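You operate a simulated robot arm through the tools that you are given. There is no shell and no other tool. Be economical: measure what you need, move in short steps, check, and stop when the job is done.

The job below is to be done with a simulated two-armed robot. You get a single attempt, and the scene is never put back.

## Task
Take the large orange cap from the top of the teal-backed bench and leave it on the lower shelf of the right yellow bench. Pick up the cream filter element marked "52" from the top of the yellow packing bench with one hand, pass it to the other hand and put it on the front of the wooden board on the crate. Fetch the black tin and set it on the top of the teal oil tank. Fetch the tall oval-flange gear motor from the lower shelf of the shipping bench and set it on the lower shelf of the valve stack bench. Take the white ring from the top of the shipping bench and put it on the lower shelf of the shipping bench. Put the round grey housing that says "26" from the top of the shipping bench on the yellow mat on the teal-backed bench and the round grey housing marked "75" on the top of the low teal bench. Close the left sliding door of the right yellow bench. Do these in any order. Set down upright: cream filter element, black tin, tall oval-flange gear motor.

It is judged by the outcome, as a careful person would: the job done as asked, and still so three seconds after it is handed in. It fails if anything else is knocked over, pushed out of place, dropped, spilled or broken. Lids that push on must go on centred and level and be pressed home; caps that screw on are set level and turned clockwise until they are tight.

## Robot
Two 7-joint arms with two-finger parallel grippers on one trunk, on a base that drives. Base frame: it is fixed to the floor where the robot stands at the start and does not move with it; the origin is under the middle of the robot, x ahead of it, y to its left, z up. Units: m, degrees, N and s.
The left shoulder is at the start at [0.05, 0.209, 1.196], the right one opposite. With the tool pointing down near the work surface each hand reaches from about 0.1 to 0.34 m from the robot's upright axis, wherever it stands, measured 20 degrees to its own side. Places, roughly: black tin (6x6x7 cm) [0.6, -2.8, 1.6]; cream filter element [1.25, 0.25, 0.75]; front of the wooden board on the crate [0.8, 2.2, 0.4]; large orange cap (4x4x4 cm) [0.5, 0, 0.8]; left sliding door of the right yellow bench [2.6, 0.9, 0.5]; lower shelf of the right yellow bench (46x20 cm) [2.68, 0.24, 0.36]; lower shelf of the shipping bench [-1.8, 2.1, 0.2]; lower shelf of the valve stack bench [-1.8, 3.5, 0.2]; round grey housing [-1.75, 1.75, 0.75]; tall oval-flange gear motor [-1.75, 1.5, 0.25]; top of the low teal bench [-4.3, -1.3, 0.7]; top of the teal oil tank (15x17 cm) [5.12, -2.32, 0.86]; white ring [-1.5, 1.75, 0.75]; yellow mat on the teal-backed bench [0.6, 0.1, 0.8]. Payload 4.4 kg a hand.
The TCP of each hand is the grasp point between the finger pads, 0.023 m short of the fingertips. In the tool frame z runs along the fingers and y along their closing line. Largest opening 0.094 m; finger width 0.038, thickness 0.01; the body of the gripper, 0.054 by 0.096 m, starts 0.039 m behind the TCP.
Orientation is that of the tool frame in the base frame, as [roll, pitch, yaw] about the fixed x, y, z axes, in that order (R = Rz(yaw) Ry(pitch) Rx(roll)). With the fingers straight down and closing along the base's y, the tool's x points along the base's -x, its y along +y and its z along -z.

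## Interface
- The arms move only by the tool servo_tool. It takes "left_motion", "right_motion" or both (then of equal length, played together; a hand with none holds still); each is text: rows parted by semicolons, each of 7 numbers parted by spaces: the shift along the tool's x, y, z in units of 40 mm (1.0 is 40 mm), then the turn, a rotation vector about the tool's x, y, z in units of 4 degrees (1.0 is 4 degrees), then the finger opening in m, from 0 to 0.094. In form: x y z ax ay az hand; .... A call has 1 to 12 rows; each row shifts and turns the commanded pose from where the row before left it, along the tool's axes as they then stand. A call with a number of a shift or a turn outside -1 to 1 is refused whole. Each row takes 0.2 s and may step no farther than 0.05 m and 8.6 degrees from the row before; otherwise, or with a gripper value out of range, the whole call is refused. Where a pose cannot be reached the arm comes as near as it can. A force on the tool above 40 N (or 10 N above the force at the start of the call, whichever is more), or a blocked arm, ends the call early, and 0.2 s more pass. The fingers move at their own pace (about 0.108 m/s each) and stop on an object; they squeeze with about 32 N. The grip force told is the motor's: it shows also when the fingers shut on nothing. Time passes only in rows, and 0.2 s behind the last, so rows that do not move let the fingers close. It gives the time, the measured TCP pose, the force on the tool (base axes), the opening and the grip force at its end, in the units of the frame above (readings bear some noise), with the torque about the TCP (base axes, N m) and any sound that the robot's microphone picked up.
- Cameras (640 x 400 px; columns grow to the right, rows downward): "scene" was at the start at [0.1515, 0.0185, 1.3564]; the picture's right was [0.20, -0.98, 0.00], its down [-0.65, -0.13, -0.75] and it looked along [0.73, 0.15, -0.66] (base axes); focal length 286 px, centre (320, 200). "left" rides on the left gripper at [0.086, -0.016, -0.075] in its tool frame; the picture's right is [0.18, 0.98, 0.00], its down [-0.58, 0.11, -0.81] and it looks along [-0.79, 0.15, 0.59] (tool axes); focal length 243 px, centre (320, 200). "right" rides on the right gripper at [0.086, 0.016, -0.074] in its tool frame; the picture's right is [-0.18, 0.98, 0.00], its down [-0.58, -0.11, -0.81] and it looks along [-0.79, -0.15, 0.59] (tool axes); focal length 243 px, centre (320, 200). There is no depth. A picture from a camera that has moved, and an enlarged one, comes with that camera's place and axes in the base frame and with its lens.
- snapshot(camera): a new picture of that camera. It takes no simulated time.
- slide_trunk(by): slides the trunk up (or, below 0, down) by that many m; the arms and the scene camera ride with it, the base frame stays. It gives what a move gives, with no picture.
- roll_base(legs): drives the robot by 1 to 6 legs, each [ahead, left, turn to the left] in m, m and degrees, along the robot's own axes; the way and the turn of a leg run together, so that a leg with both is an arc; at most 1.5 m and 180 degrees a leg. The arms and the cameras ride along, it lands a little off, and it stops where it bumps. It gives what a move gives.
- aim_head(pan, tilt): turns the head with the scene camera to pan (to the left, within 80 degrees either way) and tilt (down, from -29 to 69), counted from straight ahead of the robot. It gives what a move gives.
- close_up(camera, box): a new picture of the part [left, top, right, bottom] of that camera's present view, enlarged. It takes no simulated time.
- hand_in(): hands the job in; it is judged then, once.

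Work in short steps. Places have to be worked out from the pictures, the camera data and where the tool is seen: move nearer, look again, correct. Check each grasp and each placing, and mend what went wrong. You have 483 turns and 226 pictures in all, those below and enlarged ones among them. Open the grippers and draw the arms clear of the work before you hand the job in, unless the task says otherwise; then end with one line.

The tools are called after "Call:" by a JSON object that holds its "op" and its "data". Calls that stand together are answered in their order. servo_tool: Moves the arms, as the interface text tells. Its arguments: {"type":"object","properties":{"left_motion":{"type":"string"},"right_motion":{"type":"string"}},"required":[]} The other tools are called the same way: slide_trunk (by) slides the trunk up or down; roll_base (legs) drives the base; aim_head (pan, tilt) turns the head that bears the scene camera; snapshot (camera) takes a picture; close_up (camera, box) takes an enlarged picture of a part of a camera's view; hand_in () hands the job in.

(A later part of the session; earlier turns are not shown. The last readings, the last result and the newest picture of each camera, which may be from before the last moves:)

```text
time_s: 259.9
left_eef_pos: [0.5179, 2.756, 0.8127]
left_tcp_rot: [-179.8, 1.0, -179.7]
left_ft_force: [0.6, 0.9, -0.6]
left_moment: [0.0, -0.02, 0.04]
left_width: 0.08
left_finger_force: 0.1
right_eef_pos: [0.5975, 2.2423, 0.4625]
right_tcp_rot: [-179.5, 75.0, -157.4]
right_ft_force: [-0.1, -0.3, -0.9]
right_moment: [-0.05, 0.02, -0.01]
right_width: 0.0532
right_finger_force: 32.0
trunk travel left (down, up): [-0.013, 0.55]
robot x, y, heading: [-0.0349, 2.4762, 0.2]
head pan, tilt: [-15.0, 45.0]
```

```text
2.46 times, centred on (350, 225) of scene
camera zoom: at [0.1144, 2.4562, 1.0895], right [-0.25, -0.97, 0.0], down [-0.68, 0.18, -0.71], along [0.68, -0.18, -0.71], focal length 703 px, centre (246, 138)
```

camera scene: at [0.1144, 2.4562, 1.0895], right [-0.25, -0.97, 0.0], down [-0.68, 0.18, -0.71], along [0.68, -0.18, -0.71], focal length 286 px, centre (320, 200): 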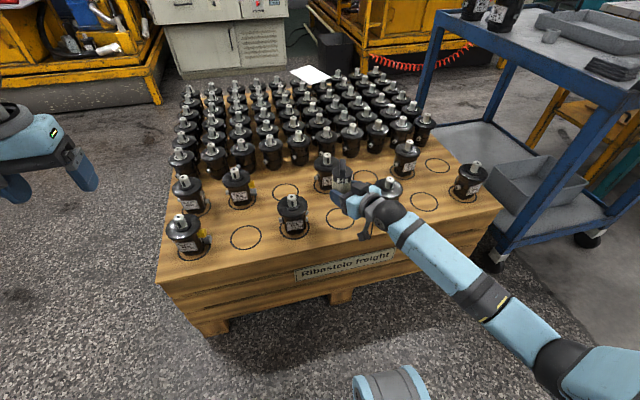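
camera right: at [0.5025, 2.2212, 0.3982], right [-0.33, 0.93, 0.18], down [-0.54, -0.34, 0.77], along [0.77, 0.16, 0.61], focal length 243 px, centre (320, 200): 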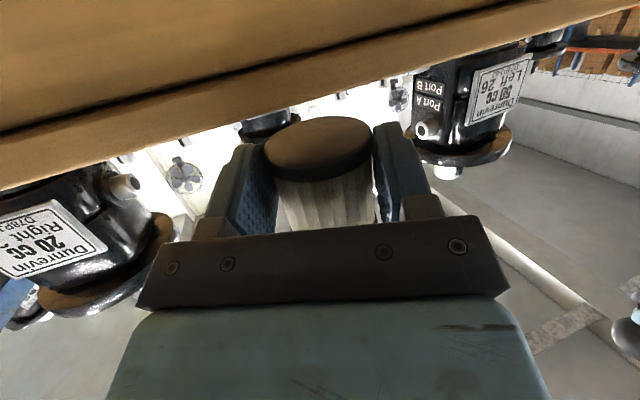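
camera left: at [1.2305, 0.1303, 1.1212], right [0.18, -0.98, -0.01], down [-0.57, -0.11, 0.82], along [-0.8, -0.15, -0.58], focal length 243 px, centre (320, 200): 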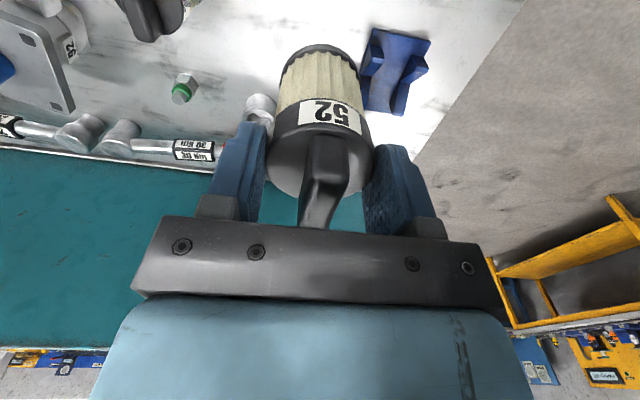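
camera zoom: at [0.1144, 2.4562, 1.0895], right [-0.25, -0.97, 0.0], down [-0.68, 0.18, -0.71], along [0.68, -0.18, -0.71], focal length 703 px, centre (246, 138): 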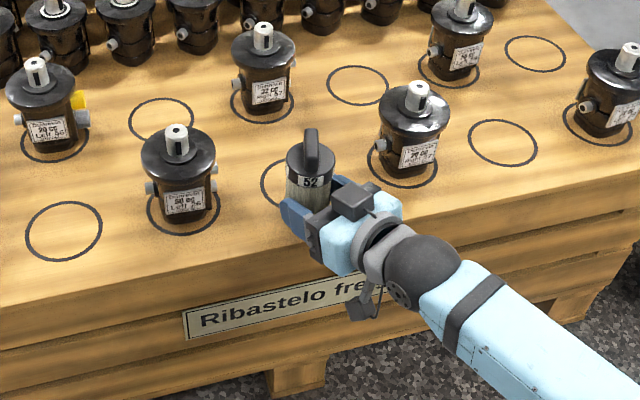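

Camera is in front of the board face. Lower gently to contact.

Call:
{"op": "servo_tool", "data": {"right_motion": "0.2 0 0.05 0 0 0 0; 0.1 0 0.026 0 0 0 0; 0.1 0 0.026 0 0 0 0; 0.05 0 0.013 0 0 0 0; 0 0 0 0 0 0 0"}}

Call:
{"op": "close_up", "data": {"camera": "scene", "box": [310, 190, 390, 240]}}

```text
time_s: 261.1
left_eef_pos: [0.5182, 2.7557, 0.8128]
left_tcp_rot: [-179.7, 1.0, -179.7]
left_ft_force: [0.2, -0.8, 0.2]
left_moment: [-0.01, 0.0, 0.03]
left_width: 0.08
left_finger_force: 0.0
right_eef_pos: [0.5977, 2.2423, 0.4452]
right_tcp_rot: [-179.6, 75.1, -157.5]
right_ft_force: [-0.5, -0.7, -0.7]
right_moment: [-0.01, 0.03, 0.05]
right_width: 0.0533
right_finger_force: 31.4
trunk travel left (down, up): [-0.013, 0.55]
robot x, y, heading: [-0.0325, 2.4752, 0.2]
head pan, tilt: [-15.0, 45.0]
```

```text
8.00 times, centred on (350, 215) of scene
camera zoom: at [0.1144, 2.4562, 1.0895], right [-0.25, -0.97, 0.0], down [-0.68, 0.18, -0.71], along [0.68, -0.18, -0.71], focal length 2284 px, centre (80, 80)
```

zoom: 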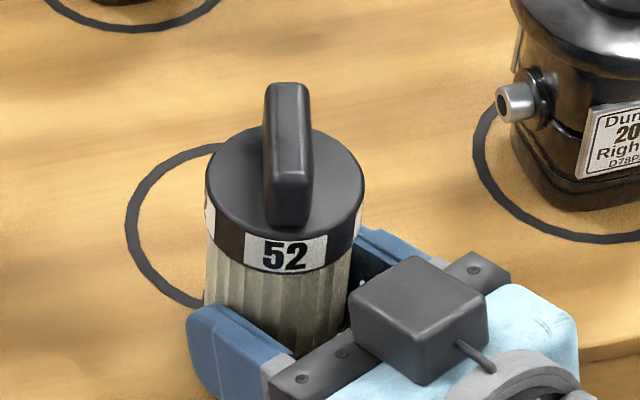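

No contact yet; continue in tiny steps.

Call:
{"op": "servo_tool", "data": {"right_motion": "0.06 0 0.016 0 0 0 0; 0.06 0 0.016 0 0 0 0; 0.06 0 0.016 0 0 0 0; 0.06 0 0.016 0 0 0 0; 0 0 0 0 0 0 0"}}

Call:
{"op": "snapshot", "data": {"camera": "right"}}

```text
time_s: 262.1
left_eef_pos: [0.5181, 2.7561, 0.8125]
left_tcp_rot: [-179.7, 1.2, -179.7]
left_ft_force: [0.5, 0.4, 1.1]
left_moment: [0.0, -0.02, 0.01]
left_width: 0.08
left_finger_force: 0.0
right_eef_pos: [0.5989, 2.243, 0.4449]
right_tcp_rot: [-179.7, 76.0, -157.5]
right_ft_force: [0.0, 0.3, 13.6]
right_moment: [0.46, -0.07, 0.17]
right_width: 0.0532
right_finger_force: 32.4
trunk travel left (down, up): [-0.013, 0.55]
robot x, y, heading: [-0.0317, 2.4754, 0.1]
head pan, tilt: [-15.0, 45.0]
stopped in row 4 (right hand): the force on the tool passed its limit at 43 N (the readings are from after the stop); the commanded pose is now the measured one
```

```text
115 pictures are left
camera right: at [0.5056, 2.2223, 0.3781], right [-0.33, 0.93, 0.18], down [-0.55, -0.34, 0.76], along [0.76, 0.15, 0.63], focal length 243 px, centre (320, 200)
```

right: 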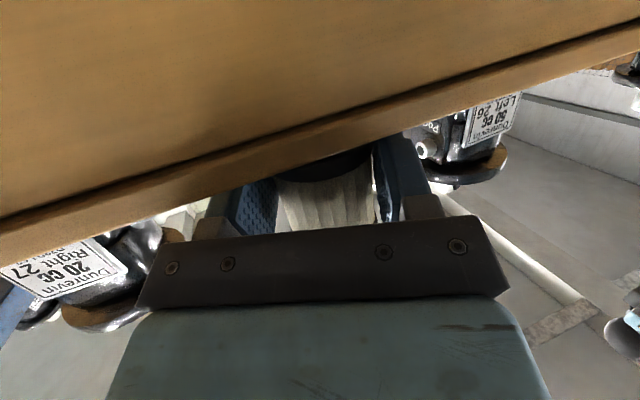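

Contact. Release and withdraw along the tool axis.

Call:
{"op": "servo_tool", "data": {"right_motion": "0 0 0 0 0 0 0.06; 0 0 0 0 0 0 0.075; 0 0 0 0 0 0 0.08; -0.05 0 -0.5 0 0 0 0.08; 0 0 -0.8 0 0 0 0.08; 0 0 -0.8 0 0 0 0.08; -0.3 0 -0.8 0 0 0 0.08; 0 0 0 0 0 0 0.08"}}

Call:
{"op": "close_up", "data": {"camera": "scene", "box": [220, 120, 480, 290]}}

```text
time_s: 263.9
left_eef_pos: [0.5186, 2.7558, 0.8117]
left_tcp_rot: [-179.8, 1.1, -179.7]
left_ft_force: [0.6, -1.1, 0.4]
left_moment: [0.0, 0.02, 0.0]
left_width: 0.0799
left_finger_force: 0.1
right_eef_pos: [0.4961, 2.2027, 0.4825]
right_tcp_rot: [-179.8, 75.6, -157.8]
right_ft_force: [0.5, -1.0, -0.1]
right_moment: [0.0, -0.01, -0.02]
right_width: 0.0803
right_finger_force: 0.1
trunk travel left (down, up): [-0.013, 0.55]
robot x, y, heading: [-0.0337, 2.4731, 0.3]
head pan, tilt: [-15.0, 45.0]
```

```text
2.35 times, centred on (350, 205) of scene
camera zoom: at [0.114, 2.4561, 1.0895], right [-0.26, -0.97, 0.0], down [-0.68, 0.18, -0.71], along [0.68, -0.18, -0.71], focal length 672 px, centre (249, 188)
```

zoom: 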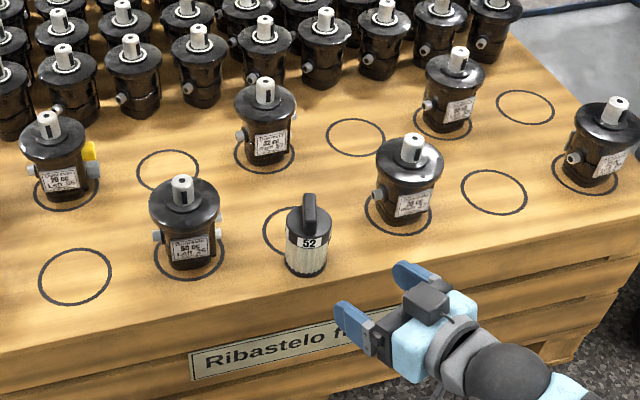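

Filter "52" stands on the board front. Back away, raise the trunk, and bring the right tool to point down.

Call:
{"op": "roll_base", "data": {"legs": [[-0.35, 0, 0]]}}

Call:
{"op": "slide_trunk", "data": {"by": 0.35}}

Call:
{"op": "servo_tool", "data": {"right_motion": "-0.8 0 0 0 1 0 0.08; -0.8 0 0 0 1 0 0.08; -0.8 0 0 0 1 0 0.08; -0.8 0 0 0 1 0 0.08; -0.8 0 0 0 1 0 0.08; 0 0 0 0 1 0 0.08; 0 0 0 0 1 0 0.08; 0 0 0 0 1 0 0.08; 0 0 0 0 1 0 0.08; 0 0 0 0 1 0 0.08; 0 0 0 0 1 0 0.08; 0 0 0 0 1 0 0.08"}}

Call:
{"op": "servo_tool", "data": {"right_motion": "0 0 0 0 1 0 0.08; 0 0 0 0 1 0 0.08; 0 0 0 0 1 0 0.08; 0 0 0 0 1 0 0.08; 0 0 0 0 1 0 0.08; 0 0 0 0 1 0 0.08; 0 0 0 0 0.9 0 0.08; 0 0 0 0 0 1 0.08; 0 0 0 0 0 1 0.08; 0 0 0 0 0 1 0.08; 0 0 0 0 0 1 0.08; 0 0 0 0 0 1 0.08"}}

```text
time_s: 266.2
left_eef_pos: [0.1639, 2.757, 0.813]
left_tcp_rot: [-179.8, 1.0, -179.4]
left_ft_force: [-0.7, 0.2, -0.3]
left_moment: [0.01, 0.0, -0.01]
left_width: 0.08
left_finger_force: 0.1
right_eef_pos: [0.1436, 2.2042, 0.4837]
right_tcp_rot: [-179.7, 75.6, -157.3]
right_ft_force: [-0.6, 0.4, 0.2]
right_moment: [-0.02, 0.03, -0.03]
right_width: 0.0799
right_finger_force: 0.1
trunk travel left (down, up): [-0.013, 0.55]
robot x, y, heading: [-0.3876, 2.4719, 0.4]
head pan, tilt: [-15.0, 45.0]
```

```text
time_s: 269.6
left_eef_pos: [0.1634, 2.7566, 1.162]
left_tcp_rot: [-179.7, 0.9, -179.4]
left_ft_force: [0.0, 0.0, -0.1]
left_moment: [0.01, -0.01, 0.02]
left_width: 0.0799
left_finger_force: 0.1
right_eef_pos: [0.1434, 2.2036, 0.8333]
right_tcp_rot: [-179.8, 75.5, -157.4]
right_ft_force: [0.6, 1.0, -1.0]
right_moment: [-0.02, -0.01, 0.03]
right_width: 0.0799
right_finger_force: 0.1
trunk travel left (down, up): [-0.363, 0.2]
robot x, y, heading: [-0.3897, 2.4756, 0.4]
head pan, tilt: [-15.0, 45.0]
```

```text
time_s: 272.2
left_eef_pos: [0.1631, 2.7555, 1.1622]
left_tcp_rot: [-179.8, 1.0, -179.4]
left_ft_force: [-0.4, -0.9, 0.2]
left_moment: [0.05, 0.0, -0.02]
left_width: 0.0798
left_finger_force: 0.0
right_eef_pos: [0.1996, 2.2267, 0.9793]
right_tcp_rot: [-179.9, 27.5, -157.7]
right_ft_force: [0.3, 0.0, 0.6]
right_moment: [-0.06, -0.02, 0.0]
right_width: 0.0801
right_finger_force: 0.1
trunk travel left (down, up): [-0.363, 0.2]
robot x, y, heading: [-0.388, 2.4702, 0.6]
head pan, tilt: [-15.0, 45.0]
```

```text
time_s: 274.8
left_eef_pos: [0.162, 2.7569, 1.1631]
left_tcp_rot: [-179.8, 1.0, -179.5]
left_ft_force: [0.0, 0.0, 1.2]
left_moment: [-0.01, -0.01, 0.01]
left_width: 0.0801
left_finger_force: 0.0
right_eef_pos: [0.1994, 2.2257, 0.9808]
right_tcp_rot: [180.0, 0.0, -177.7]
right_ft_force: [-0.6, 0.8, 0.0]
right_moment: [0.0, 0.01, -0.02]
right_width: 0.0803
right_finger_force: 0.1
trunk travel left (down, up): [-0.363, 0.2]
robot x, y, heading: [-0.3868, 2.4724, 0.3]
head pan, tilt: [-15.0, 45.0]
```

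Now turn around to face −x and look at the shipping bench.

Call:
{"op": "roll_base", "data": {"legs": [[0, 0, 180]]}}

Call:
{"op": "aim_head", "data": {"pan": 10, "tilt": 25}}

Call:
{"op": "snapshot", "data": {"camera": "scene"}}

```text
time_s: 282.6
left_eef_pos: [-0.9389, 2.1908, 1.1626]
left_tcp_rot: [-179.9, 1.0, 0.5]
left_ft_force: [0.3, -0.1, 0.3]
left_moment: [0.0, -0.01, -0.02]
left_width: 0.0802
left_finger_force: 0.1
right_eef_pos: [-0.9727, 2.7211, 0.9812]
right_tcp_rot: [-179.9, 0.2, 2.0]
right_ft_force: [0.4, 0.1, -0.1]
right_moment: [0.0, -0.01, 0.0]
right_width: 0.0797
right_finger_force: 0.0
trunk travel left (down, up): [-0.363, 0.2]
robot x, y, heading: [-0.3873, 2.473, -179.9]
head pan, tilt: [-15.0, 45.0]
```

```text
time_s: 283.5
left_eef_pos: [-0.9396, 2.1905, 1.1621]
left_tcp_rot: [-179.8, 1.0, 0.4]
left_ft_force: [0.0, 0.2, 0.7]
left_moment: [-0.03, -0.02, 0.0]
left_width: 0.08
left_finger_force: 0.1
right_eef_pos: [-0.9739, 2.7203, 0.9815]
right_tcp_rot: [-179.8, 0.0, 2.1]
right_ft_force: [0.0, 0.7, 0.1]
right_moment: [0.0, -0.01, -0.02]
right_width: 0.0802
right_finger_force: 0.1
trunk travel left (down, up): [-0.363, 0.2]
robot x, y, heading: [-0.3884, 2.4746, -179.9]
head pan, tilt: [10.0, 25.0]
```

```text
113 pictures are left
camera scene: at [-0.5436, 2.458, 1.47], right [-0.18, 0.98, 0.0], down [0.42, 0.07, -0.91], along [-0.89, -0.16, -0.42], focal length 286 px, centre (320, 200)
```

scene: 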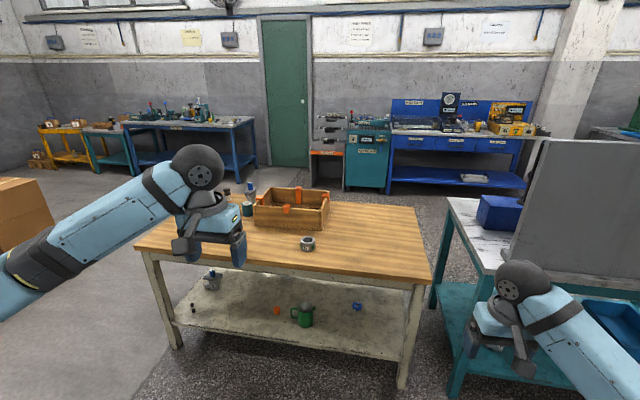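

Call:
{"op": "roll_base", "data": {"legs": [[0.35, 0.4, 0]]}}

Call:
{"op": "aim_head", "data": {"pan": 0, "tilt": 42}}

Call:
{"op": "snapshot", "data": {"camera": "scene"}}

```text
time_s: 287.5
left_eef_pos: [-1.2955, 1.7897, 1.1623]
left_tcp_rot: [-179.9, 1.0, 0.5]
left_ft_force: [0.3, -0.2, 0.0]
left_moment: [-0.01, -0.01, -0.02]
left_width: 0.08
left_finger_force: 0.0
right_eef_pos: [-1.332, 2.3204, 0.98]
right_tcp_rot: [-179.9, 0.0, 2.3]
right_ft_force: [0.3, -0.4, -0.3]
right_moment: [0.01, 0.01, 0.01]
right_width: 0.0802
right_finger_force: 0.1
trunk travel left (down, up): [-0.363, 0.2]
robot x, y, heading: [-0.7434, 2.0706, -179.7]
head pan, tilt: [10.0, 25.0]
```

```text
time_s: 288.3
left_eef_pos: [-1.2963, 1.7907, 1.162]
left_tcp_rot: [-179.7, 1.0, 0.5]
left_ft_force: [0.1, -0.8, 0.3]
left_moment: [0.02, 0.03, 0.03]
left_width: 0.08
left_finger_force: 0.1
right_eef_pos: [-1.3318, 2.3199, 0.9815]
right_tcp_rot: [-179.9, 0.1, 2.3]
right_ft_force: [1.1, -0.3, 0.4]
right_moment: [-0.01, 0.02, 0.0]
right_width: 0.08
right_finger_force: 0.0
trunk travel left (down, up): [-0.363, 0.2]
robot x, y, heading: [-0.7431, 2.0756, -179.6]
head pan, tilt: [0.0, 42.0]
```

```text
112 pictures are left
camera scene: at [-0.8942, 2.0746, 1.4439], right [-0.01, 1.0, 0.0], down [0.67, 0.01, -0.74], along [-0.74, -0.01, -0.67], focal length 286 px, centre (320, 200)
```

scene: 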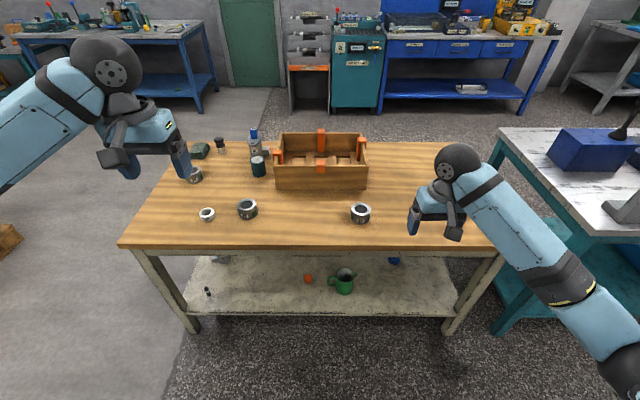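

Call:
{"op": "close_up", "data": {"camera": "scene", "box": [160, 130, 400, 240]}}

Call:
{"op": "close_up", "data": {"camera": "scene", "box": [180, 250, 420, 310]}}

```text
2.67 times, centred on (280, 185) of scene
camera zoom: at [-0.8942, 2.0746, 1.4439], right [-0.01, 1.0, 0.0], down [0.67, 0.01, -0.74], along [-0.74, -0.01, -0.67], focal length 761 px, centre (427, 240)
```

zoom: 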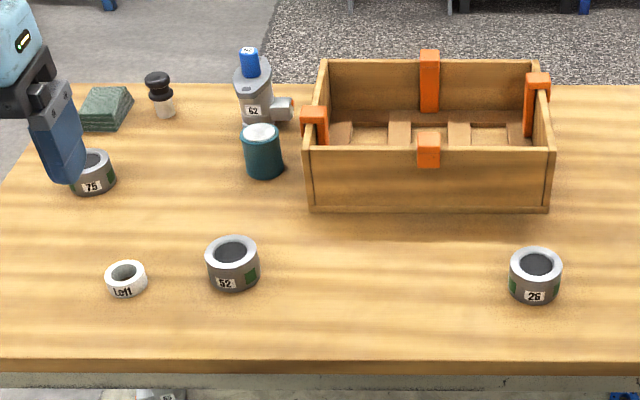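

```text
2.67 times, centred on (300, 280) of scene
camera zoom: at [-0.8942, 2.0746, 1.4439], right [-0.01, 1.0, 0.0], down [0.67, 0.01, -0.74], along [-0.74, -0.01, -0.67], focal length 761 px, centre (373, -13)
```

zoom: 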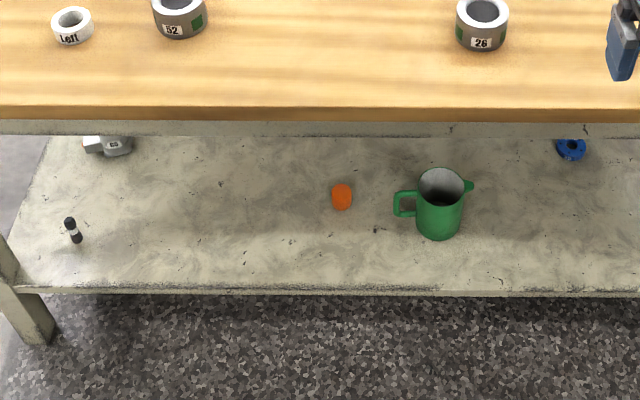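

I see housings 75, 52, 26, the white "Left" ring, and the motor on the lower shelf. First the white ring with the left hand: approach and pitch the tool 30°.

Call:
{"op": "roll_base", "data": {"legs": [[0.2, 0.16, -0.3]]}}

Call:
{"op": "servo_tool", "data": {"left_motion": "0 0 0 0 -1 0 0.08; 0 0 0 0 -1 0 0.08; 0 0 0 0 -1 0 0.08; 0 0 0 0 -1 0 0.08; 0 0 0 0 -1 0 0.08; 0 0 0 0 -1 0 0.08; 0 0 0 0 -1 0 0.08; 0 0 0 0 -0.75 0 0.08; 0 0 0 0 0 0 0.08"}}

Call:
{"op": "snapshot", "data": {"camera": "scene"}}

Call:
{"op": "snapshot", "data": {"camera": "left"}}

```text
time_s: 290.3
left_eef_pos: [-1.496, 1.6293, 1.1625]
left_tcp_rot: [-179.8, 1.0, 0.6]
left_ft_force: [0.2, 0.3, -0.1]
left_moment: [0.02, 0.0, 0.02]
left_width: 0.08
left_finger_force: 0.0
right_eef_pos: [-1.5323, 2.1593, 0.9807]
right_tcp_rot: [-179.9, 0.0, 2.4]
right_ft_force: [0.7, -0.2, -0.4]
right_moment: [-0.02, 0.03, -0.06]
right_width: 0.08
right_finger_force: 0.0
trunk travel left (down, up): [-0.363, 0.2]
robot x, y, heading: [-0.9409, 1.9131, -179.4]
head pan, tilt: [0.0, 42.0]
```

```text
time_s: 292.3
left_eef_pos: [-1.4961, 1.6292, 1.1625]
left_tcp_rot: [-179.7, 32.1, 0.8]
left_ft_force: [-0.4, -0.4, 0.9]
left_moment: [-0.01, 0.0, 0.01]
left_width: 0.0799
left_finger_force: 0.1
right_eef_pos: [-1.532, 2.1598, 0.9815]
right_tcp_rot: [-179.9, 0.0, 2.3]
right_ft_force: [-0.2, 0.0, -0.1]
right_moment: [0.0, -0.02, -0.01]
right_width: 0.0798
right_finger_force: 0.1
trunk travel left (down, up): [-0.363, 0.2]
robot x, y, heading: [-0.9437, 1.9164, -179.2]
head pan, tilt: [0.0, 42.0]
```

```text
109 pictures are left
camera scene: at [-1.0943, 1.9143, 1.4438], right [-0.01, 1.0, 0.0], down [0.67, 0.01, -0.74], along [-0.74, -0.01, -0.67], focal length 286 px, centre (320, 200)
```

scene: 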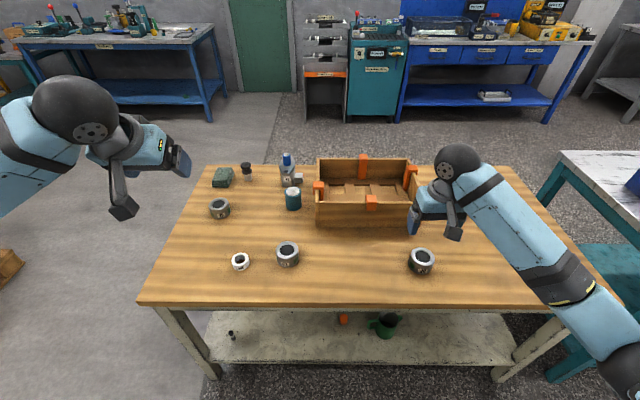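

```text
108 pictures are left
camera left: at [-1.3817, 1.6455, 1.1804], right [0.17, -0.98, -0.1], down [-0.06, -0.11, 0.99], along [-0.98, -0.16, -0.08], focal length 243 px, centre (320, 200)
```

left: 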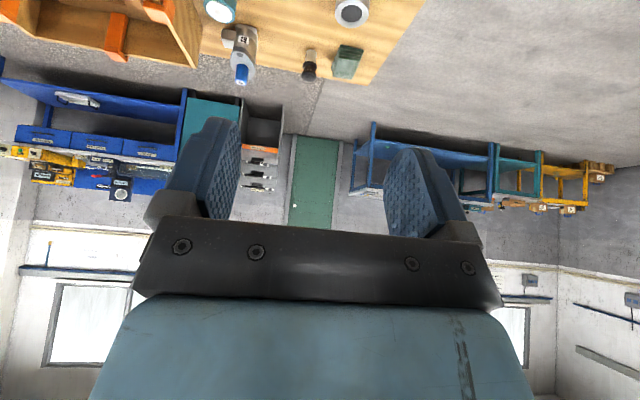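

Triangulated ring: (−1.601, 1.667), table z≈0.722. Bring the left hand above it.

Call:
{"op": "servo_tool", "data": {"left_motion": "0.235 -0.12 0.98 0 0 0 0.08; 0.235 -0.12 0.98 0 0 0 0.08; 0.235 -0.12 0.98 0 0 0 0.08; 0.235 -0.12 0.98 0 0 0 0.08; 0.235 -0.12 0.98 0 0 0 0.08; 0.235 -0.12 0.98 0 0 0 0.08; 0.235 -0.12 0.98 0 0 0 0.08; 0.235 -0.12 0.98 0 0 0 0.08; 0 0 0 0 0 0 0.08"}}

Call:
{"op": "snapshot", "data": {"camera": "left"}}

```text
time_s: 294.3
left_eef_pos: [-1.5978, 1.6694, 0.8561]
left_tcp_rot: [-179.7, 32.0, 0.7]
left_ft_force: [-0.1, -0.3, 0.0]
left_moment: [0.0, 0.04, 0.05]
left_width: 0.0798
left_finger_force: 0.1
right_eef_pos: [-1.5308, 2.1587, 0.9812]
right_tcp_rot: [-179.9, 0.0, 2.4]
right_ft_force: [0.1, -0.4, 0.1]
right_moment: [0.0, -0.01, 0.0]
right_width: 0.0803
right_finger_force: 0.0
trunk travel left (down, up): [-0.363, 0.2]
robot x, y, heading: [-0.945, 1.9136, -179.4]
head pan, tilt: [0.0, 42.0]
```

```text
107 pictures are left
camera left: at [-1.485, 1.6861, 0.8731], right [0.17, -0.98, -0.1], down [-0.06, -0.11, 0.99], along [-0.98, -0.16, -0.08], focal length 243 px, centre (320, 200)
```

left: 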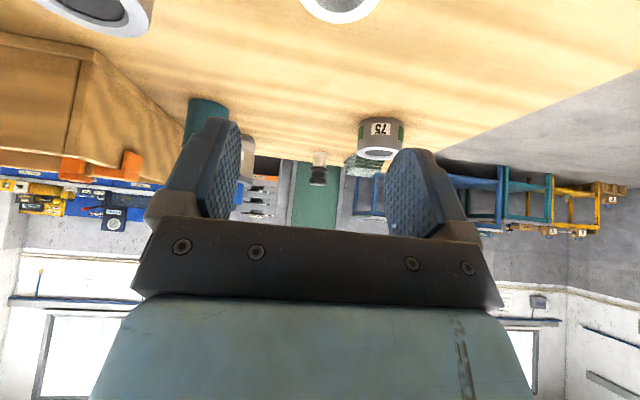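

Ring is directly below. Descend and close.

Call:
{"op": "servo_tool", "data": {"left_motion": "0.33 0.04 0.54 0 0 0 0.08; 0.33 0 0.54 0 0 0 0.08; 0.33 0 0.54 0 0 0 0.08; 0.31 0 0.5 0 0 0 0.08; 0 0 0 0 0 0 0.06; 0 0 0 0 0 0 0; 0 0 0 0 0 0 0; 0 0 0 0 0 0 0; 0 0 0 0 0 0 0"}}

Call:
{"op": "snapshot", "data": {"camera": "left"}}

Call:
{"op": "close_up", "data": {"camera": "scene", "box": [180, 170, 340, 310]}}

```text
time_s: 296.3
left_eef_pos: [-1.6005, 1.6656, 0.7554]
left_tcp_rot: [-179.6, 32.0, 0.8]
left_ft_force: [-0.1, 0.0, 1.0]
left_moment: [-0.01, -0.01, -0.03]
left_width: 0.0477
left_finger_force: 32.5
right_eef_pos: [-1.5316, 2.1598, 0.981]
right_tcp_rot: [-179.9, 0.2, 2.4]
right_ft_force: [0.0, -0.6, 0.0]
right_moment: [0.01, 0.01, 0.03]
right_width: 0.0797
right_finger_force: 0.0
trunk travel left (down, up): [-0.363, 0.2]
robot x, y, heading: [-0.9459, 1.9139, -179.4]
head pan, tilt: [0.0, 42.0]
```

```text
106 pictures are left
camera left: at [-1.4865, 1.6828, 0.7745], right [0.17, -0.98, -0.1], down [-0.06, -0.11, 0.99], along [-0.98, -0.16, -0.08], focal length 243 px, centre (320, 200)
```

left: 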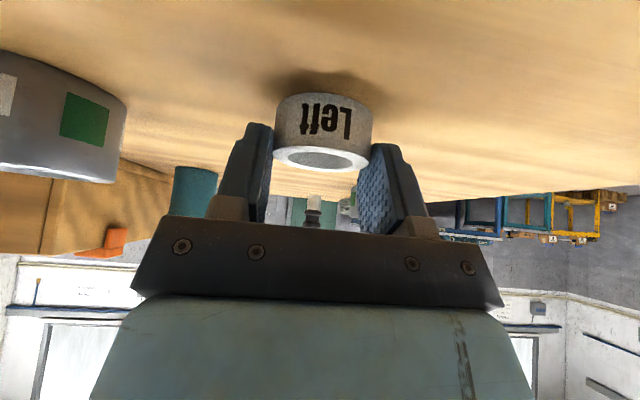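

```text
2.86 times, centred on (260, 240) of scene
camera zoom: at [-1.0942, 1.9142, 1.4438], right [-0.01, 1.0, 0.0], down [0.67, 0.01, -0.74], along [-0.74, -0.01, -0.67], focal length 816 px, centre (491, 86)
```

zoom: 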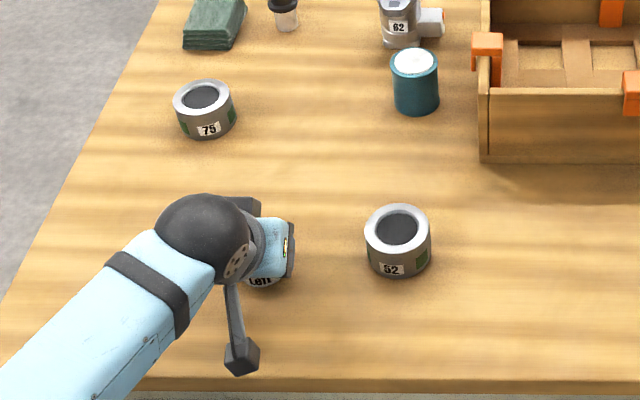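

Ring gripped. Lift it, back the base away and lower the trunk.

Call:
{"op": "servo_tool", "data": {"left_motion": "-0.5 0 -0.8 0 0 0 0; -0.5 0 -0.8 0 0 0 0; -0.5 0 -0.8 0 0 0 0; -0.5 0 -0.8 0 0 0 0; 0 0 0 0 0 0 0"}}

Call:
{"op": "roll_base", "data": {"legs": [[-0.3, 0, 0]]}}

Call:
{"op": "slide_trunk", "data": {"by": -0.3}}

Call:
{"op": "snapshot", "data": {"camera": "scene"}}

```text
time_s: 297.5
left_eef_pos: [-1.6015, 1.6671, 0.9092]
left_tcp_rot: [-179.6, 31.9, 0.8]
left_ft_force: [0.0, 0.6, -0.8]
left_moment: [0.0, 0.03, -0.03]
left_width: 0.0476
left_finger_force: 31.8
right_eef_pos: [-1.5322, 2.1585, 0.981]
right_tcp_rot: [-179.9, 0.0, 2.4]
right_ft_force: [-0.5, -0.7, 0.9]
right_moment: [0.02, 0.02, 0.02]
right_width: 0.0802
right_finger_force: 0.1
trunk travel left (down, up): [-0.363, 0.2]
robot x, y, heading: [-0.9431, 1.915, -179.7]
head pan, tilt: [0.0, 42.0]
```

```text
time_s: 299.6
left_eef_pos: [-1.3042, 1.6711, 0.9089]
left_tcp_rot: [-179.6, 32.0, 0.5]
left_ft_force: [0.4, -0.6, 0.3]
left_moment: [-0.03, -0.01, -0.01]
left_width: 0.0477
left_finger_force: 31.5
right_eef_pos: [-1.2345, 2.1632, 0.9819]
right_tcp_rot: [-179.8, 0.2, 2.2]
right_ft_force: [0.3, 0.3, 0.7]
right_moment: [0.03, 0.02, 0.03]
right_width: 0.0798
right_finger_force: 0.1
trunk travel left (down, up): [-0.363, 0.2]
robot x, y, heading: [-0.6457, 1.9154, -179.6]
head pan, tilt: [0.0, 42.0]
```

```text
time_s: 302.6
left_eef_pos: [-1.3062, 1.6707, 0.6083]
left_tcp_rot: [-179.7, 32.0, 0.6]
left_ft_force: [0.7, 0.0, -0.6]
left_moment: [-0.02, 0.06, 0.01]
left_width: 0.0474
left_finger_force: 31.6
right_eef_pos: [-1.237, 2.1631, 0.6814]
right_tcp_rot: [-179.9, 0.1, 2.2]
right_ft_force: [0.4, -0.5, -0.4]
right_moment: [-0.05, -0.04, -0.01]
right_width: 0.0801
right_finger_force: 0.1
trunk travel left (down, up): [-0.063, 0.5]
robot x, y, heading: [-0.6464, 1.9172, -179.8]
head pan, tilt: [0.0, 42.0]
```

```text
104 pictures are left
camera scene: at [-0.7979, 1.9168, 1.1439], right [-0.01, 1.0, 0.0], down [0.67, 0.0, -0.74], along [-0.74, 0.0, -0.67], focal length 286 px, centre (320, 200)
```

scene: 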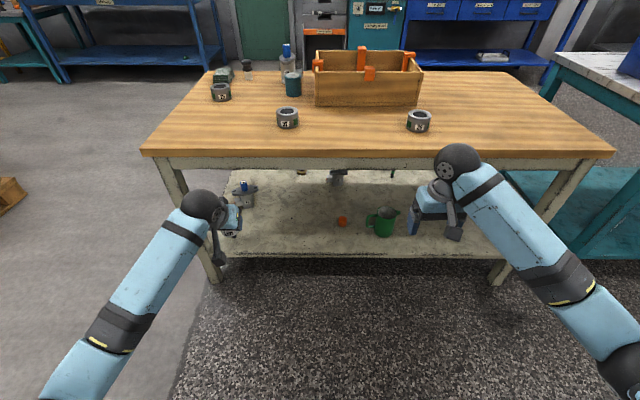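

Move base so the ring aligns with the free shelf spot (y≈1.79) and lower the arm in front of the bench.

Call:
{"op": "roll_base", "data": {"legs": [[0, -0.12, 0]]}}

Call:
{"op": "servo_tool", "data": {"left_motion": "0.53 0 0.85 0 0 0 0; 0.53 0 0.85 0 0 0 0; 0.53 0 0.85 0 0 0 0; 0.53 0 0.85 0 0 0 0; 0.53 0 0.85 0 0 0 0; 0.53 0 0.85 0 0 0 0; 0 0 0 0 0 0 0"}}

Call:
{"op": "snapshot", "data": {"camera": "scene"}}

```text
time_s: 304.2
left_eef_pos: [-1.3047, 1.7904, 0.6086]
left_tcp_rot: [-179.8, 32.0, 0.5]
left_ft_force: [0.1, 0.3, -0.2]
left_moment: [0.01, 0.0, -0.02]
left_width: 0.0473
left_finger_force: 32.0
right_eef_pos: [-1.235, 2.2814, 0.6798]
right_tcp_rot: [179.9, 0.1, 2.2]
right_ft_force: [0.7, -0.2, -0.7]
right_moment: [0.03, 0.0, 0.03]
right_width: 0.0801
right_finger_force: 0.0
trunk travel left (down, up): [-0.063, 0.5]
robot x, y, heading: [-0.6519, 2.0377, -179.7]
head pan, tilt: [0.0, 42.0]
```

```text
time_s: 305.8
left_eef_pos: [-1.3044, 1.7918, 0.3682]
left_tcp_rot: [-179.7, 32.0, 0.5]
left_ft_force: [0.4, 0.3, 0.1]
left_moment: [0.01, 0.01, 0.0]
left_width: 0.0476
left_finger_force: 32.0
right_eef_pos: [-1.2355, 2.2809, 0.681]
right_tcp_rot: [-179.9, 0.0, 2.2]
right_ft_force: [-0.5, 0.3, -0.2]
right_moment: [0.0, -0.01, -0.02]
right_width: 0.0799
right_finger_force: 0.0
trunk travel left (down, up): [-0.063, 0.5]
robot x, y, heading: [-0.6522, 2.0301, -179.6]
head pan, tilt: [0.0, 42.0]
```

```text
103 pictures are left
camera scene: at [-0.7987, 2.0349, 1.1438], right [-0.01, 1.0, 0.0], down [0.67, 0.0, -0.74], along [-0.74, 0.0, -0.67], focal length 286 px, centre (320, 200)
```

scene: 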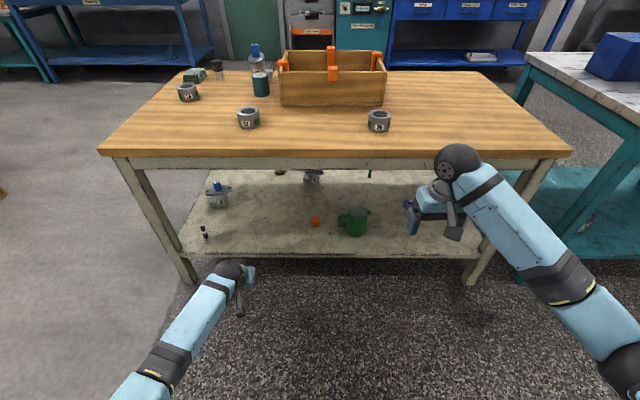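

Raise the right hand clear of the tabletop, then drive the ring in over the shelf.

Call:
{"op": "servo_tool", "data": {"right_motion": "0.3 0 -1 0 0 0 0.08; 0.3 0 -1 0 0 0 0.08; 0.3 0 -1 0 0 0 0.08; 0.3 0 -1 0 0 0 0.08; 0.3 0 -1 0 0 0 0.08; 0 0 0 0 0 0 0.08"}}

Call:
{"op": "roll_base", "data": {"legs": [[0.25, 0, 0]]}}

Call:
{"op": "servo_tool", "data": {"left_motion": "0.53 0 0.85 0 0 0 0; 0.53 0 0.85 0 0 0 0; 0 0 0 0 0 0 0"}}

Call:
{"op": "snapshot", "data": {"camera": "left"}}

```text
time_s: 307.2
left_eef_pos: [-1.3028, 1.7921, 0.3666]
left_tcp_rot: [-179.6, 32.0, 0.6]
left_ft_force: [0.1, 0.3, 0.0]
left_moment: [0.0, 0.02, 0.0]
left_width: 0.0472
left_finger_force: 32.0
right_eef_pos: [-1.1764, 2.2832, 0.8826]
right_tcp_rot: [-179.9, 0.0, 2.2]
right_ft_force: [-1.0, -0.1, 0.1]
right_moment: [-0.01, -0.01, 0.01]
right_width: 0.0799
right_finger_force: 0.0
trunk travel left (down, up): [-0.063, 0.5]
robot x, y, heading: [-0.6472, 2.0348, -179.7]
head pan, tilt: [0.0, 42.0]
```

```text
time_s: 309.0
left_eef_pos: [-1.5475, 1.7923, 0.3669]
left_tcp_rot: [-179.8, 32.0, 0.4]
left_ft_force: [0.8, -0.2, 0.5]
left_moment: [0.0, -0.03, -0.01]
left_width: 0.0471
left_finger_force: 32.4
right_eef_pos: [-1.4207, 2.2836, 0.8812]
right_tcp_rot: [180.0, 0.1, 2.2]
right_ft_force: [-0.1, 0.6, 0.3]
right_moment: [-0.03, 0.02, 0.01]
right_width: 0.0799
right_finger_force: 0.1
trunk travel left (down, up): [-0.063, 0.5]
robot x, y, heading: [-0.8889, 2.0361, -179.7]
head pan, tilt: [0.0, 42.0]
```

```text
time_s: 309.8
left_eef_pos: [-1.5493, 1.792, 0.2891]
left_tcp_rot: [-179.7, 32.0, 0.4]
left_ft_force: [-0.2, 0.2, -0.6]
left_moment: [-0.02, 0.03, 0.02]
left_width: 0.0474
left_finger_force: 31.9
right_eef_pos: [-1.4205, 2.2831, 0.8818]
right_tcp_rot: [-179.9, 0.1, 2.1]
right_ft_force: [0.8, 0.3, -0.1]
right_moment: [-0.03, 0.0, 0.03]
right_width: 0.0801
right_finger_force: 0.2
trunk travel left (down, up): [-0.063, 0.5]
robot x, y, heading: [-0.8923, 2.0352, -179.9]
head pan, tilt: [0.0, 42.0]
```

```text
102 pictures are left
camera left: at [-1.4353, 1.8079, 0.3057], right [0.16, -0.98, -0.1], down [-0.06, -0.11, 0.99], along [-0.98, -0.15, -0.08], focal length 243 px, centre (320, 200)
```

left: 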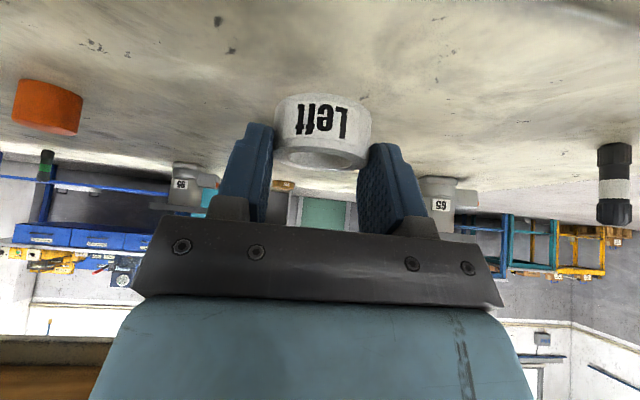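

Over the shelf. Zoom on the two motors, then lower to contact.

Call:
{"op": "close_up", "data": {"camera": "left", "box": [130, 130, 500, 240]}}

Call:
{"op": "servo_tool", "data": {"left_motion": "0.1 0 0.17 0 0 0 0; 0.1 0 0.17 0 0 0 0; 0.06 0 0.1 0 0 0 0; 0.06 0 0.1 0 0 0 0; 0.06 0 0.1 0 0 0 0; 0.06 0 0.1 0 0 0 0; 0 0 0 0 0 0 0"}}

Call:
{"op": "snapshot", "data": {"camera": "left"}}

```text
1.73 times, centred on (315, 185) of left
camera zoom: at [-1.4353, 1.8079, 0.3057], right [0.16, -0.98, -0.1], down [-0.06, -0.11, 0.99], along [-0.98, -0.15, -0.08], focal length 420 px, centre (329, 226)
```

zoom: 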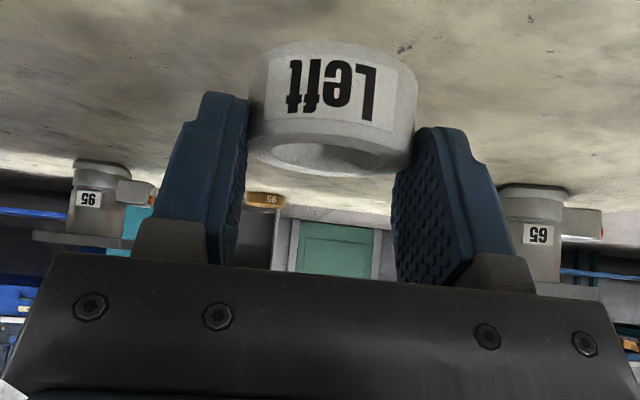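

```text
time_s: 311.4
left_eef_pos: [-1.5504, 1.788, 0.2553]
left_tcp_rot: [-179.7, 32.3, 0.6]
left_ft_force: [8.3, 2.1, 26.5]
left_moment: [-0.15, 0.06, -0.07]
left_width: 0.0472
left_finger_force: 32.5
right_eef_pos: [-1.4183, 2.2799, 0.8853]
right_tcp_rot: [-179.7, 0.3, 2.1]
right_ft_force: [-0.3, 0.8, -1.1]
right_moment: [-0.03, 0.0, 0.05]
right_width: 0.0797
right_finger_force: 0.0
trunk travel left (down, up): [-0.063, 0.5]
robot x, y, heading: [-0.8962, 2.0334, -179.7]
head pan, tilt: [0.0, 42.0]
```

```text
100 pictures are left
camera left: at [-1.4367, 1.8041, 0.2725], right [0.16, -0.98, -0.1], down [-0.06, -0.11, 0.99], along [-0.98, -0.16, -0.08], focal length 243 px, centre (320, 200)
```

left: 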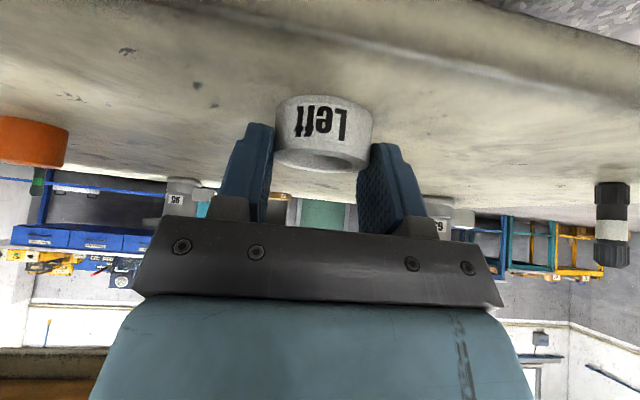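

Contact with 26 N (shelf z≈0.222). Release and withdraw, then check.

Call:
{"op": "servo_tool", "data": {"left_motion": "0 0 0 0 0 0 0.06; 0 0 0 0 0 0 0.075; 0 0 0 0 0 0 0.075; -0.1 0 -0.5 0 0 0 0.075; -0.2 0 -0.8 0 0 0 0.075; -0.2 0 -0.8 0 0 0 0.075; 0 0 0 0 0 0 0.075"}}

Call:
{"op": "roll_base", "data": {"legs": [[-0.3, 0, 0]]}}

Call:
{"op": "snapshot", "data": {"camera": "scene"}}

```text
time_s: 313.0
left_eef_pos: [-1.5206, 1.7947, 0.3337]
left_tcp_rot: [-179.7, 32.0, 0.5]
left_ft_force: [0.6, 0.2, -0.7]
left_moment: [0.02, 0.0, -0.02]
left_width: 0.0748
left_finger_force: 0.1
right_eef_pos: [-1.4201, 2.283, 0.8812]
right_tcp_rot: [-179.9, 0.1, 2.1]
right_ft_force: [0.0, 0.4, -0.4]
right_moment: [0.01, 0.01, 0.03]
right_width: 0.08
right_finger_force: 0.1
trunk travel left (down, up): [-0.063, 0.5]
robot x, y, heading: [-0.892, 2.0336, -179.8]
head pan, tilt: [0.0, 42.0]
```

```text
time_s: 315.1
left_eef_pos: [-1.2242, 1.7974, 0.3343]
left_tcp_rot: [-179.7, 31.9, 0.2]
left_ft_force: [0.1, -0.3, 0.6]
left_moment: [-0.01, 0.03, 0.0]
left_width: 0.0751
left_finger_force: 0.0
right_eef_pos: [-1.122, 2.2868, 0.8814]
right_tcp_rot: [-179.9, 0.0, 1.8]
right_ft_force: [-0.2, 0.4, -0.3]
right_moment: [0.02, 0.03, -0.01]
right_width: 0.08
right_finger_force: 0.0
trunk travel left (down, up): [-0.063, 0.5]
robot x, y, heading: [-0.5975, 2.0321, 179.7]
head pan, tilt: [0.0, 42.0]
```

```text
99 pictures are left
camera scene: at [-0.7453, 2.0352, 1.1439], right [0.0, 1.0, 0.0], down [0.67, 0.0, -0.74], along [-0.74, 0.0, -0.67], focal length 286 px, centre (320, 200)
```

scene: 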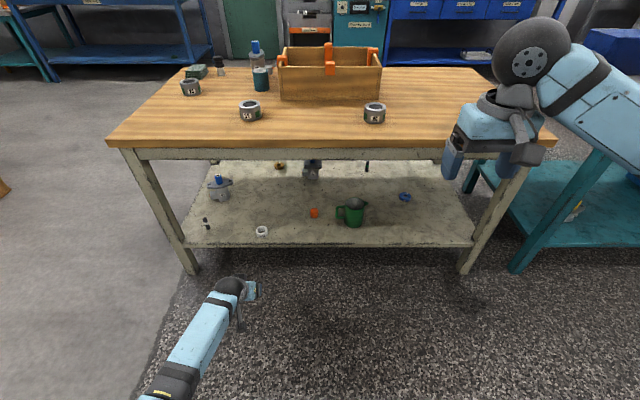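

Ring placed. Zoom on both motors.

Call:
{"op": "close_up", "data": {"camera": "scene", "box": [190, 150, 340, 240]}}

```text
4.27 times, centred on (265, 195) of scene
camera zoom: at [-0.7453, 2.0352, 1.1439], right [0.0, 1.0, 0.0], down [0.67, 0.0, -0.74], along [-0.74, 0.0, -0.67], focal length 1218 px, centre (555, 221)
```

zoom: 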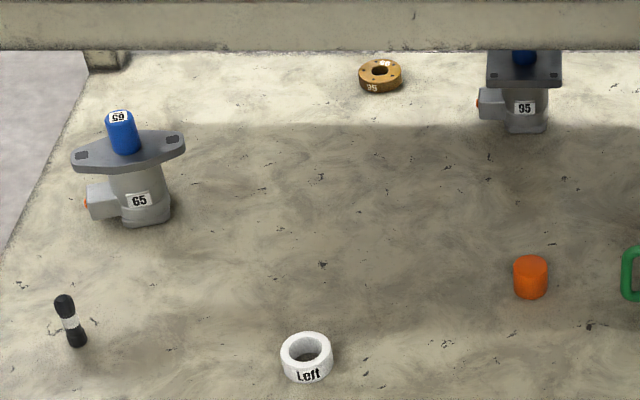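

Motor "65" is the oval-flange one at (−1.763, 1.576). I'll approach it from the bench's −y end with the left hand.

Call:
{"op": "roll_base", "data": {"legs": [[0, 1.4, 0], [0, 0, -90], [0, 0.9, 0]]}}

Call:
{"op": "aim_head", "data": {"pan": 10, "tilt": 35}}

Call:
{"op": "snapshot", "data": {"camera": "scene"}}

```text
time_s: 339.3
left_eef_pos: [-1.7179, 1.2994, 0.334]
left_tcp_rot: [-179.7, 32.0, -91.9]
left_ft_force: [1.0, 0.6, -0.5]
left_moment: [0.01, 0.01, 0.02]
left_width: 0.075
left_finger_force: 0.0
right_eef_pos: [-1.2327, 1.1783, 0.8823]
right_tcp_rot: [-179.9, 0.0, -90.3]
right_ft_force: [0.3, 1.0, -0.5]
right_moment: [-0.02, 0.0, 0.0]
right_width: 0.08
right_finger_force: 0.0
trunk travel left (down, up): [-0.063, 0.5]
robot x, y, heading: [-1.5042, 0.6619, 87.8]
head pan, tilt: [0.0, 42.0]
```

```text
time_s: 340.0
left_eef_pos: [-1.7178, 1.2998, 0.3342]
left_tcp_rot: [-179.7, 31.9, -91.9]
left_ft_force: [-0.5, -0.7, 0.2]
left_moment: [-0.02, 0.04, 0.01]
left_width: 0.0748
left_finger_force: 0.0
right_eef_pos: [-1.2322, 1.178, 0.8822]
right_tcp_rot: [-179.9, 0.0, -90.3]
right_ft_force: [0.6, -0.4, 0.9]
right_moment: [-0.01, -0.01, -0.02]
right_width: 0.08
right_finger_force: 0.0
trunk travel left (down, up): [-0.063, 0.5]
robot x, y, heading: [-1.5041, 0.6598, 87.7]
head pan, tilt: [10.0, 35.0]
```

```text
97 pictures are left
camera scene: at [-1.5124, 0.8187, 1.1543], right [0.99, 0.14, 0.0], down [0.08, -0.57, -0.82], along [-0.11, 0.81, -0.57], focal length 286 px, centre (320, 200)
```

scene: 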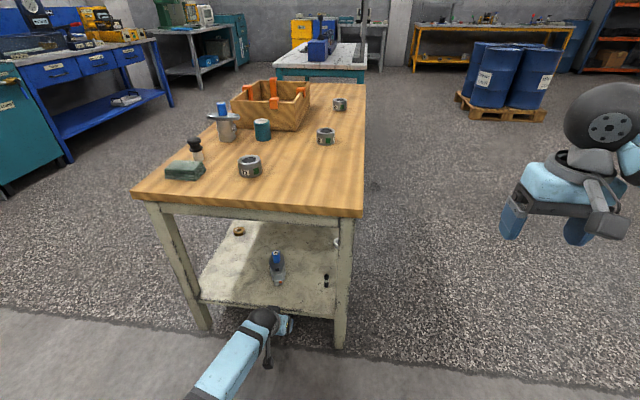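

The end is open and the motor visible. Square up heading, pitch the left tool to 45° and look through its camera.

Call:
{"op": "roll_base", "data": {"legs": [[0, 0, 2.2]]}}

Call:
{"op": "servo_tool", "data": {"left_motion": "0 0 -0.5 0 -1 0 0.075; 0 0 -0.5 0 -1 0 0.075; 0 0 -0.5 0 -1 0 0.075; 0 0 0 0 -0.3 0 0.075; 0 0 0 0 0 0 0.075"}}

Call:
{"op": "snapshot", "data": {"camera": "left"}}

Call:
{"op": "close_up", "data": {"camera": "scene", "box": [180, 200, 380, 340]}}

```text
time_s: 340.8
left_eef_pos: [-1.742, 1.2914, 0.3334]
left_tcp_rot: [-179.7, 32.0, -89.7]
left_ft_force: [-1.1, -0.2, -0.1]
left_moment: [0.04, 0.02, 0.03]
left_width: 0.075
left_finger_force: 0.1
right_eef_pos: [-1.2526, 1.1893, 0.8824]
right_tcp_rot: [-179.9, 0.0, -88.1]
right_ft_force: [0.9, -0.2, 0.4]
right_moment: [-0.02, 0.0, -0.02]
right_width: 0.0799
right_finger_force: 0.2
trunk travel left (down, up): [-0.063, 0.5]
robot x, y, heading: [-1.5066, 0.6623, 89.7]
head pan, tilt: [10.0, 35.0]
```

```text
time_s: 342.2
left_eef_pos: [-1.7519, 1.2873, 0.4266]
left_tcp_rot: [178.8, 49.6, -90.5]
left_ft_force: [-0.7, 0.4, 1.0]
left_moment: [-0.03, 0.0, 0.01]
left_width: 0.075
left_finger_force: 0.0
right_eef_pos: [-1.2482, 1.1838, 0.8856]
right_tcp_rot: [179.6, 0.5, -88.1]
right_ft_force: [-0.3, -0.1, -0.3]
right_moment: [0.01, -0.02, 0.02]
right_width: 0.0802
right_finger_force: 0.1
trunk travel left (down, up): [-0.063, 0.5]
robot x, y, heading: [-1.5077, 0.6613, 89.9]
head pan, tilt: [10.0, 35.0]
stopped in row 5 (left hand): the arm was blocked; the commanded pose is now the measured one
```

```text
96 pictures are left
camera left: at [-1.7341, 1.174, 0.41], right [-0.98, -0.13, -0.13], down [-0.09, -0.24, 0.97], along [-0.15, 0.96, 0.22], focal length 243 px, centre (320, 200)
```

left: 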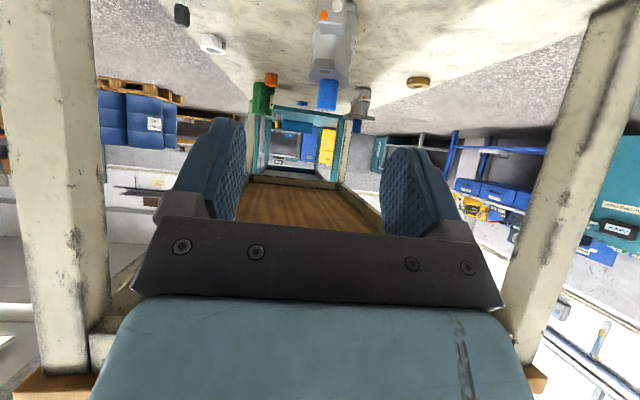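

```text
2.86 times, centred on (280, 270) of scene
camera zoom: at [-1.5118, 0.8107, 1.156], right [0.98, 0.17, -0.01], down [0.09, -0.56, -0.82], along [-0.15, 0.81, -0.57], focal length 816 px, centre (434, 0)
```

zoom: 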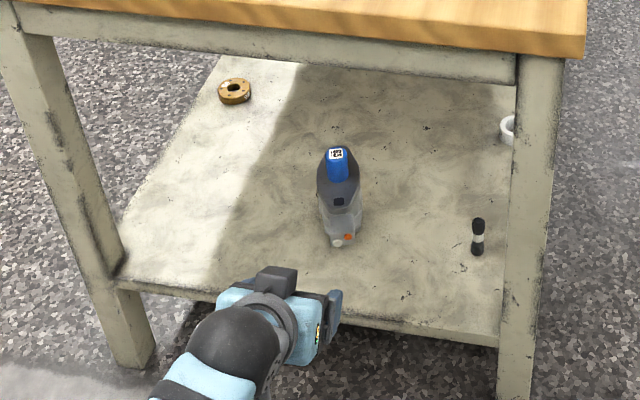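

Motor shaft at about (−1.785, 1.568), top ≈0.365. Align laterally, then drive forward.

Call:
{"op": "servo_tool", "data": {"left_motion": "0 0.42 0.1 0.3 0 0 0.075; 0.1 0.41 0.1 0 0 0 0.075; 0 0 0 0 0 0 0.075"}}

Call:
{"op": "roll_base", "data": {"legs": [[0.2, 0, 0]]}}

Call:
{"op": "snapshot", "data": {"camera": "left"}}

Call:
{"op": "snapshot", "data": {"camera": "scene"}}

```text
time_s: 343.0
left_eef_pos: [-1.7864, 1.2887, 0.4031]
left_tcp_rot: [-179.3, 48.5, -89.9]
left_ft_force: [0.2, 0.0, -0.5]
left_moment: [0.03, -0.02, -0.04]
left_width: 0.0753
left_finger_force: 0.0
right_eef_pos: [-1.2532, 1.188, 0.8815]
right_tcp_rot: [-179.9, 0.0, -88.1]
right_ft_force: [0.4, -0.3, -1.4]
right_moment: [-0.02, -0.01, 0.02]
right_width: 0.0801
right_finger_force: 0.0
trunk travel left (down, up): [-0.063, 0.5]
robot x, y, heading: [-1.5051, 0.6639, 89.9]
head pan, tilt: [10.0, 35.0]
```

```text
time_s: 344.6
left_eef_pos: [-1.7854, 1.4876, 0.4061]
left_tcp_rot: [-179.3, 48.5, -89.9]
left_ft_force: [0.2, 0.2, 0.5]
left_moment: [0.01, 0.03, -0.01]
left_width: 0.0749
left_finger_force: 0.1
right_eef_pos: [-1.2526, 1.3874, 0.8831]
right_tcp_rot: [-179.9, 0.0, -88.1]
right_ft_force: [-0.4, 1.2, -0.3]
right_moment: [-0.01, -0.01, -0.02]
right_width: 0.08
right_finger_force: 0.0
trunk travel left (down, up): [-0.063, 0.5]
robot x, y, heading: [-1.5066, 0.8643, 90.1]
head pan, tilt: [10.0, 35.0]
```

```text
94 pictures are left
camera left: at [-1.769, 1.3742, 0.3898], right [-0.98, -0.12, -0.15], down [-0.12, -0.22, 0.97], along [-0.14, 0.97, 0.2], focal length 243 px, centre (320, 200)
```

left: 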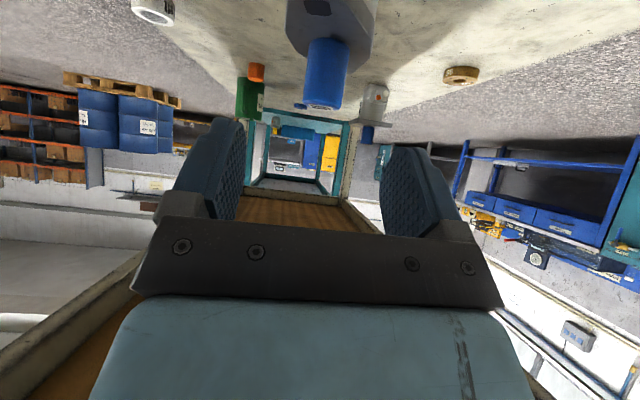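

```text
93 pictures are left
camera scene: at [-1.5184, 1.0182, 1.1543], right [0.98, 0.17, 0.0], down [0.1, -0.56, -0.82], along [-0.14, 0.81, -0.57], focal length 286 px, centre (320, 200)
```

scene: 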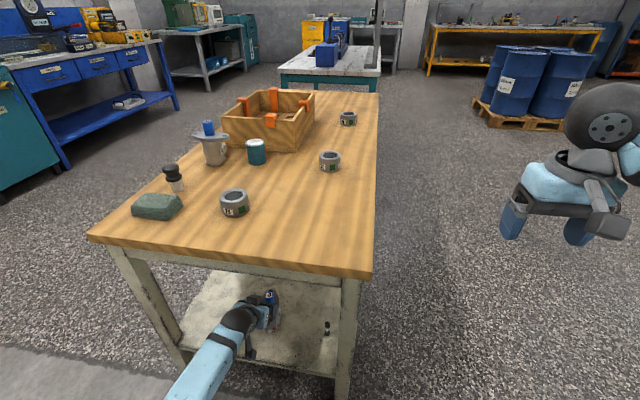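

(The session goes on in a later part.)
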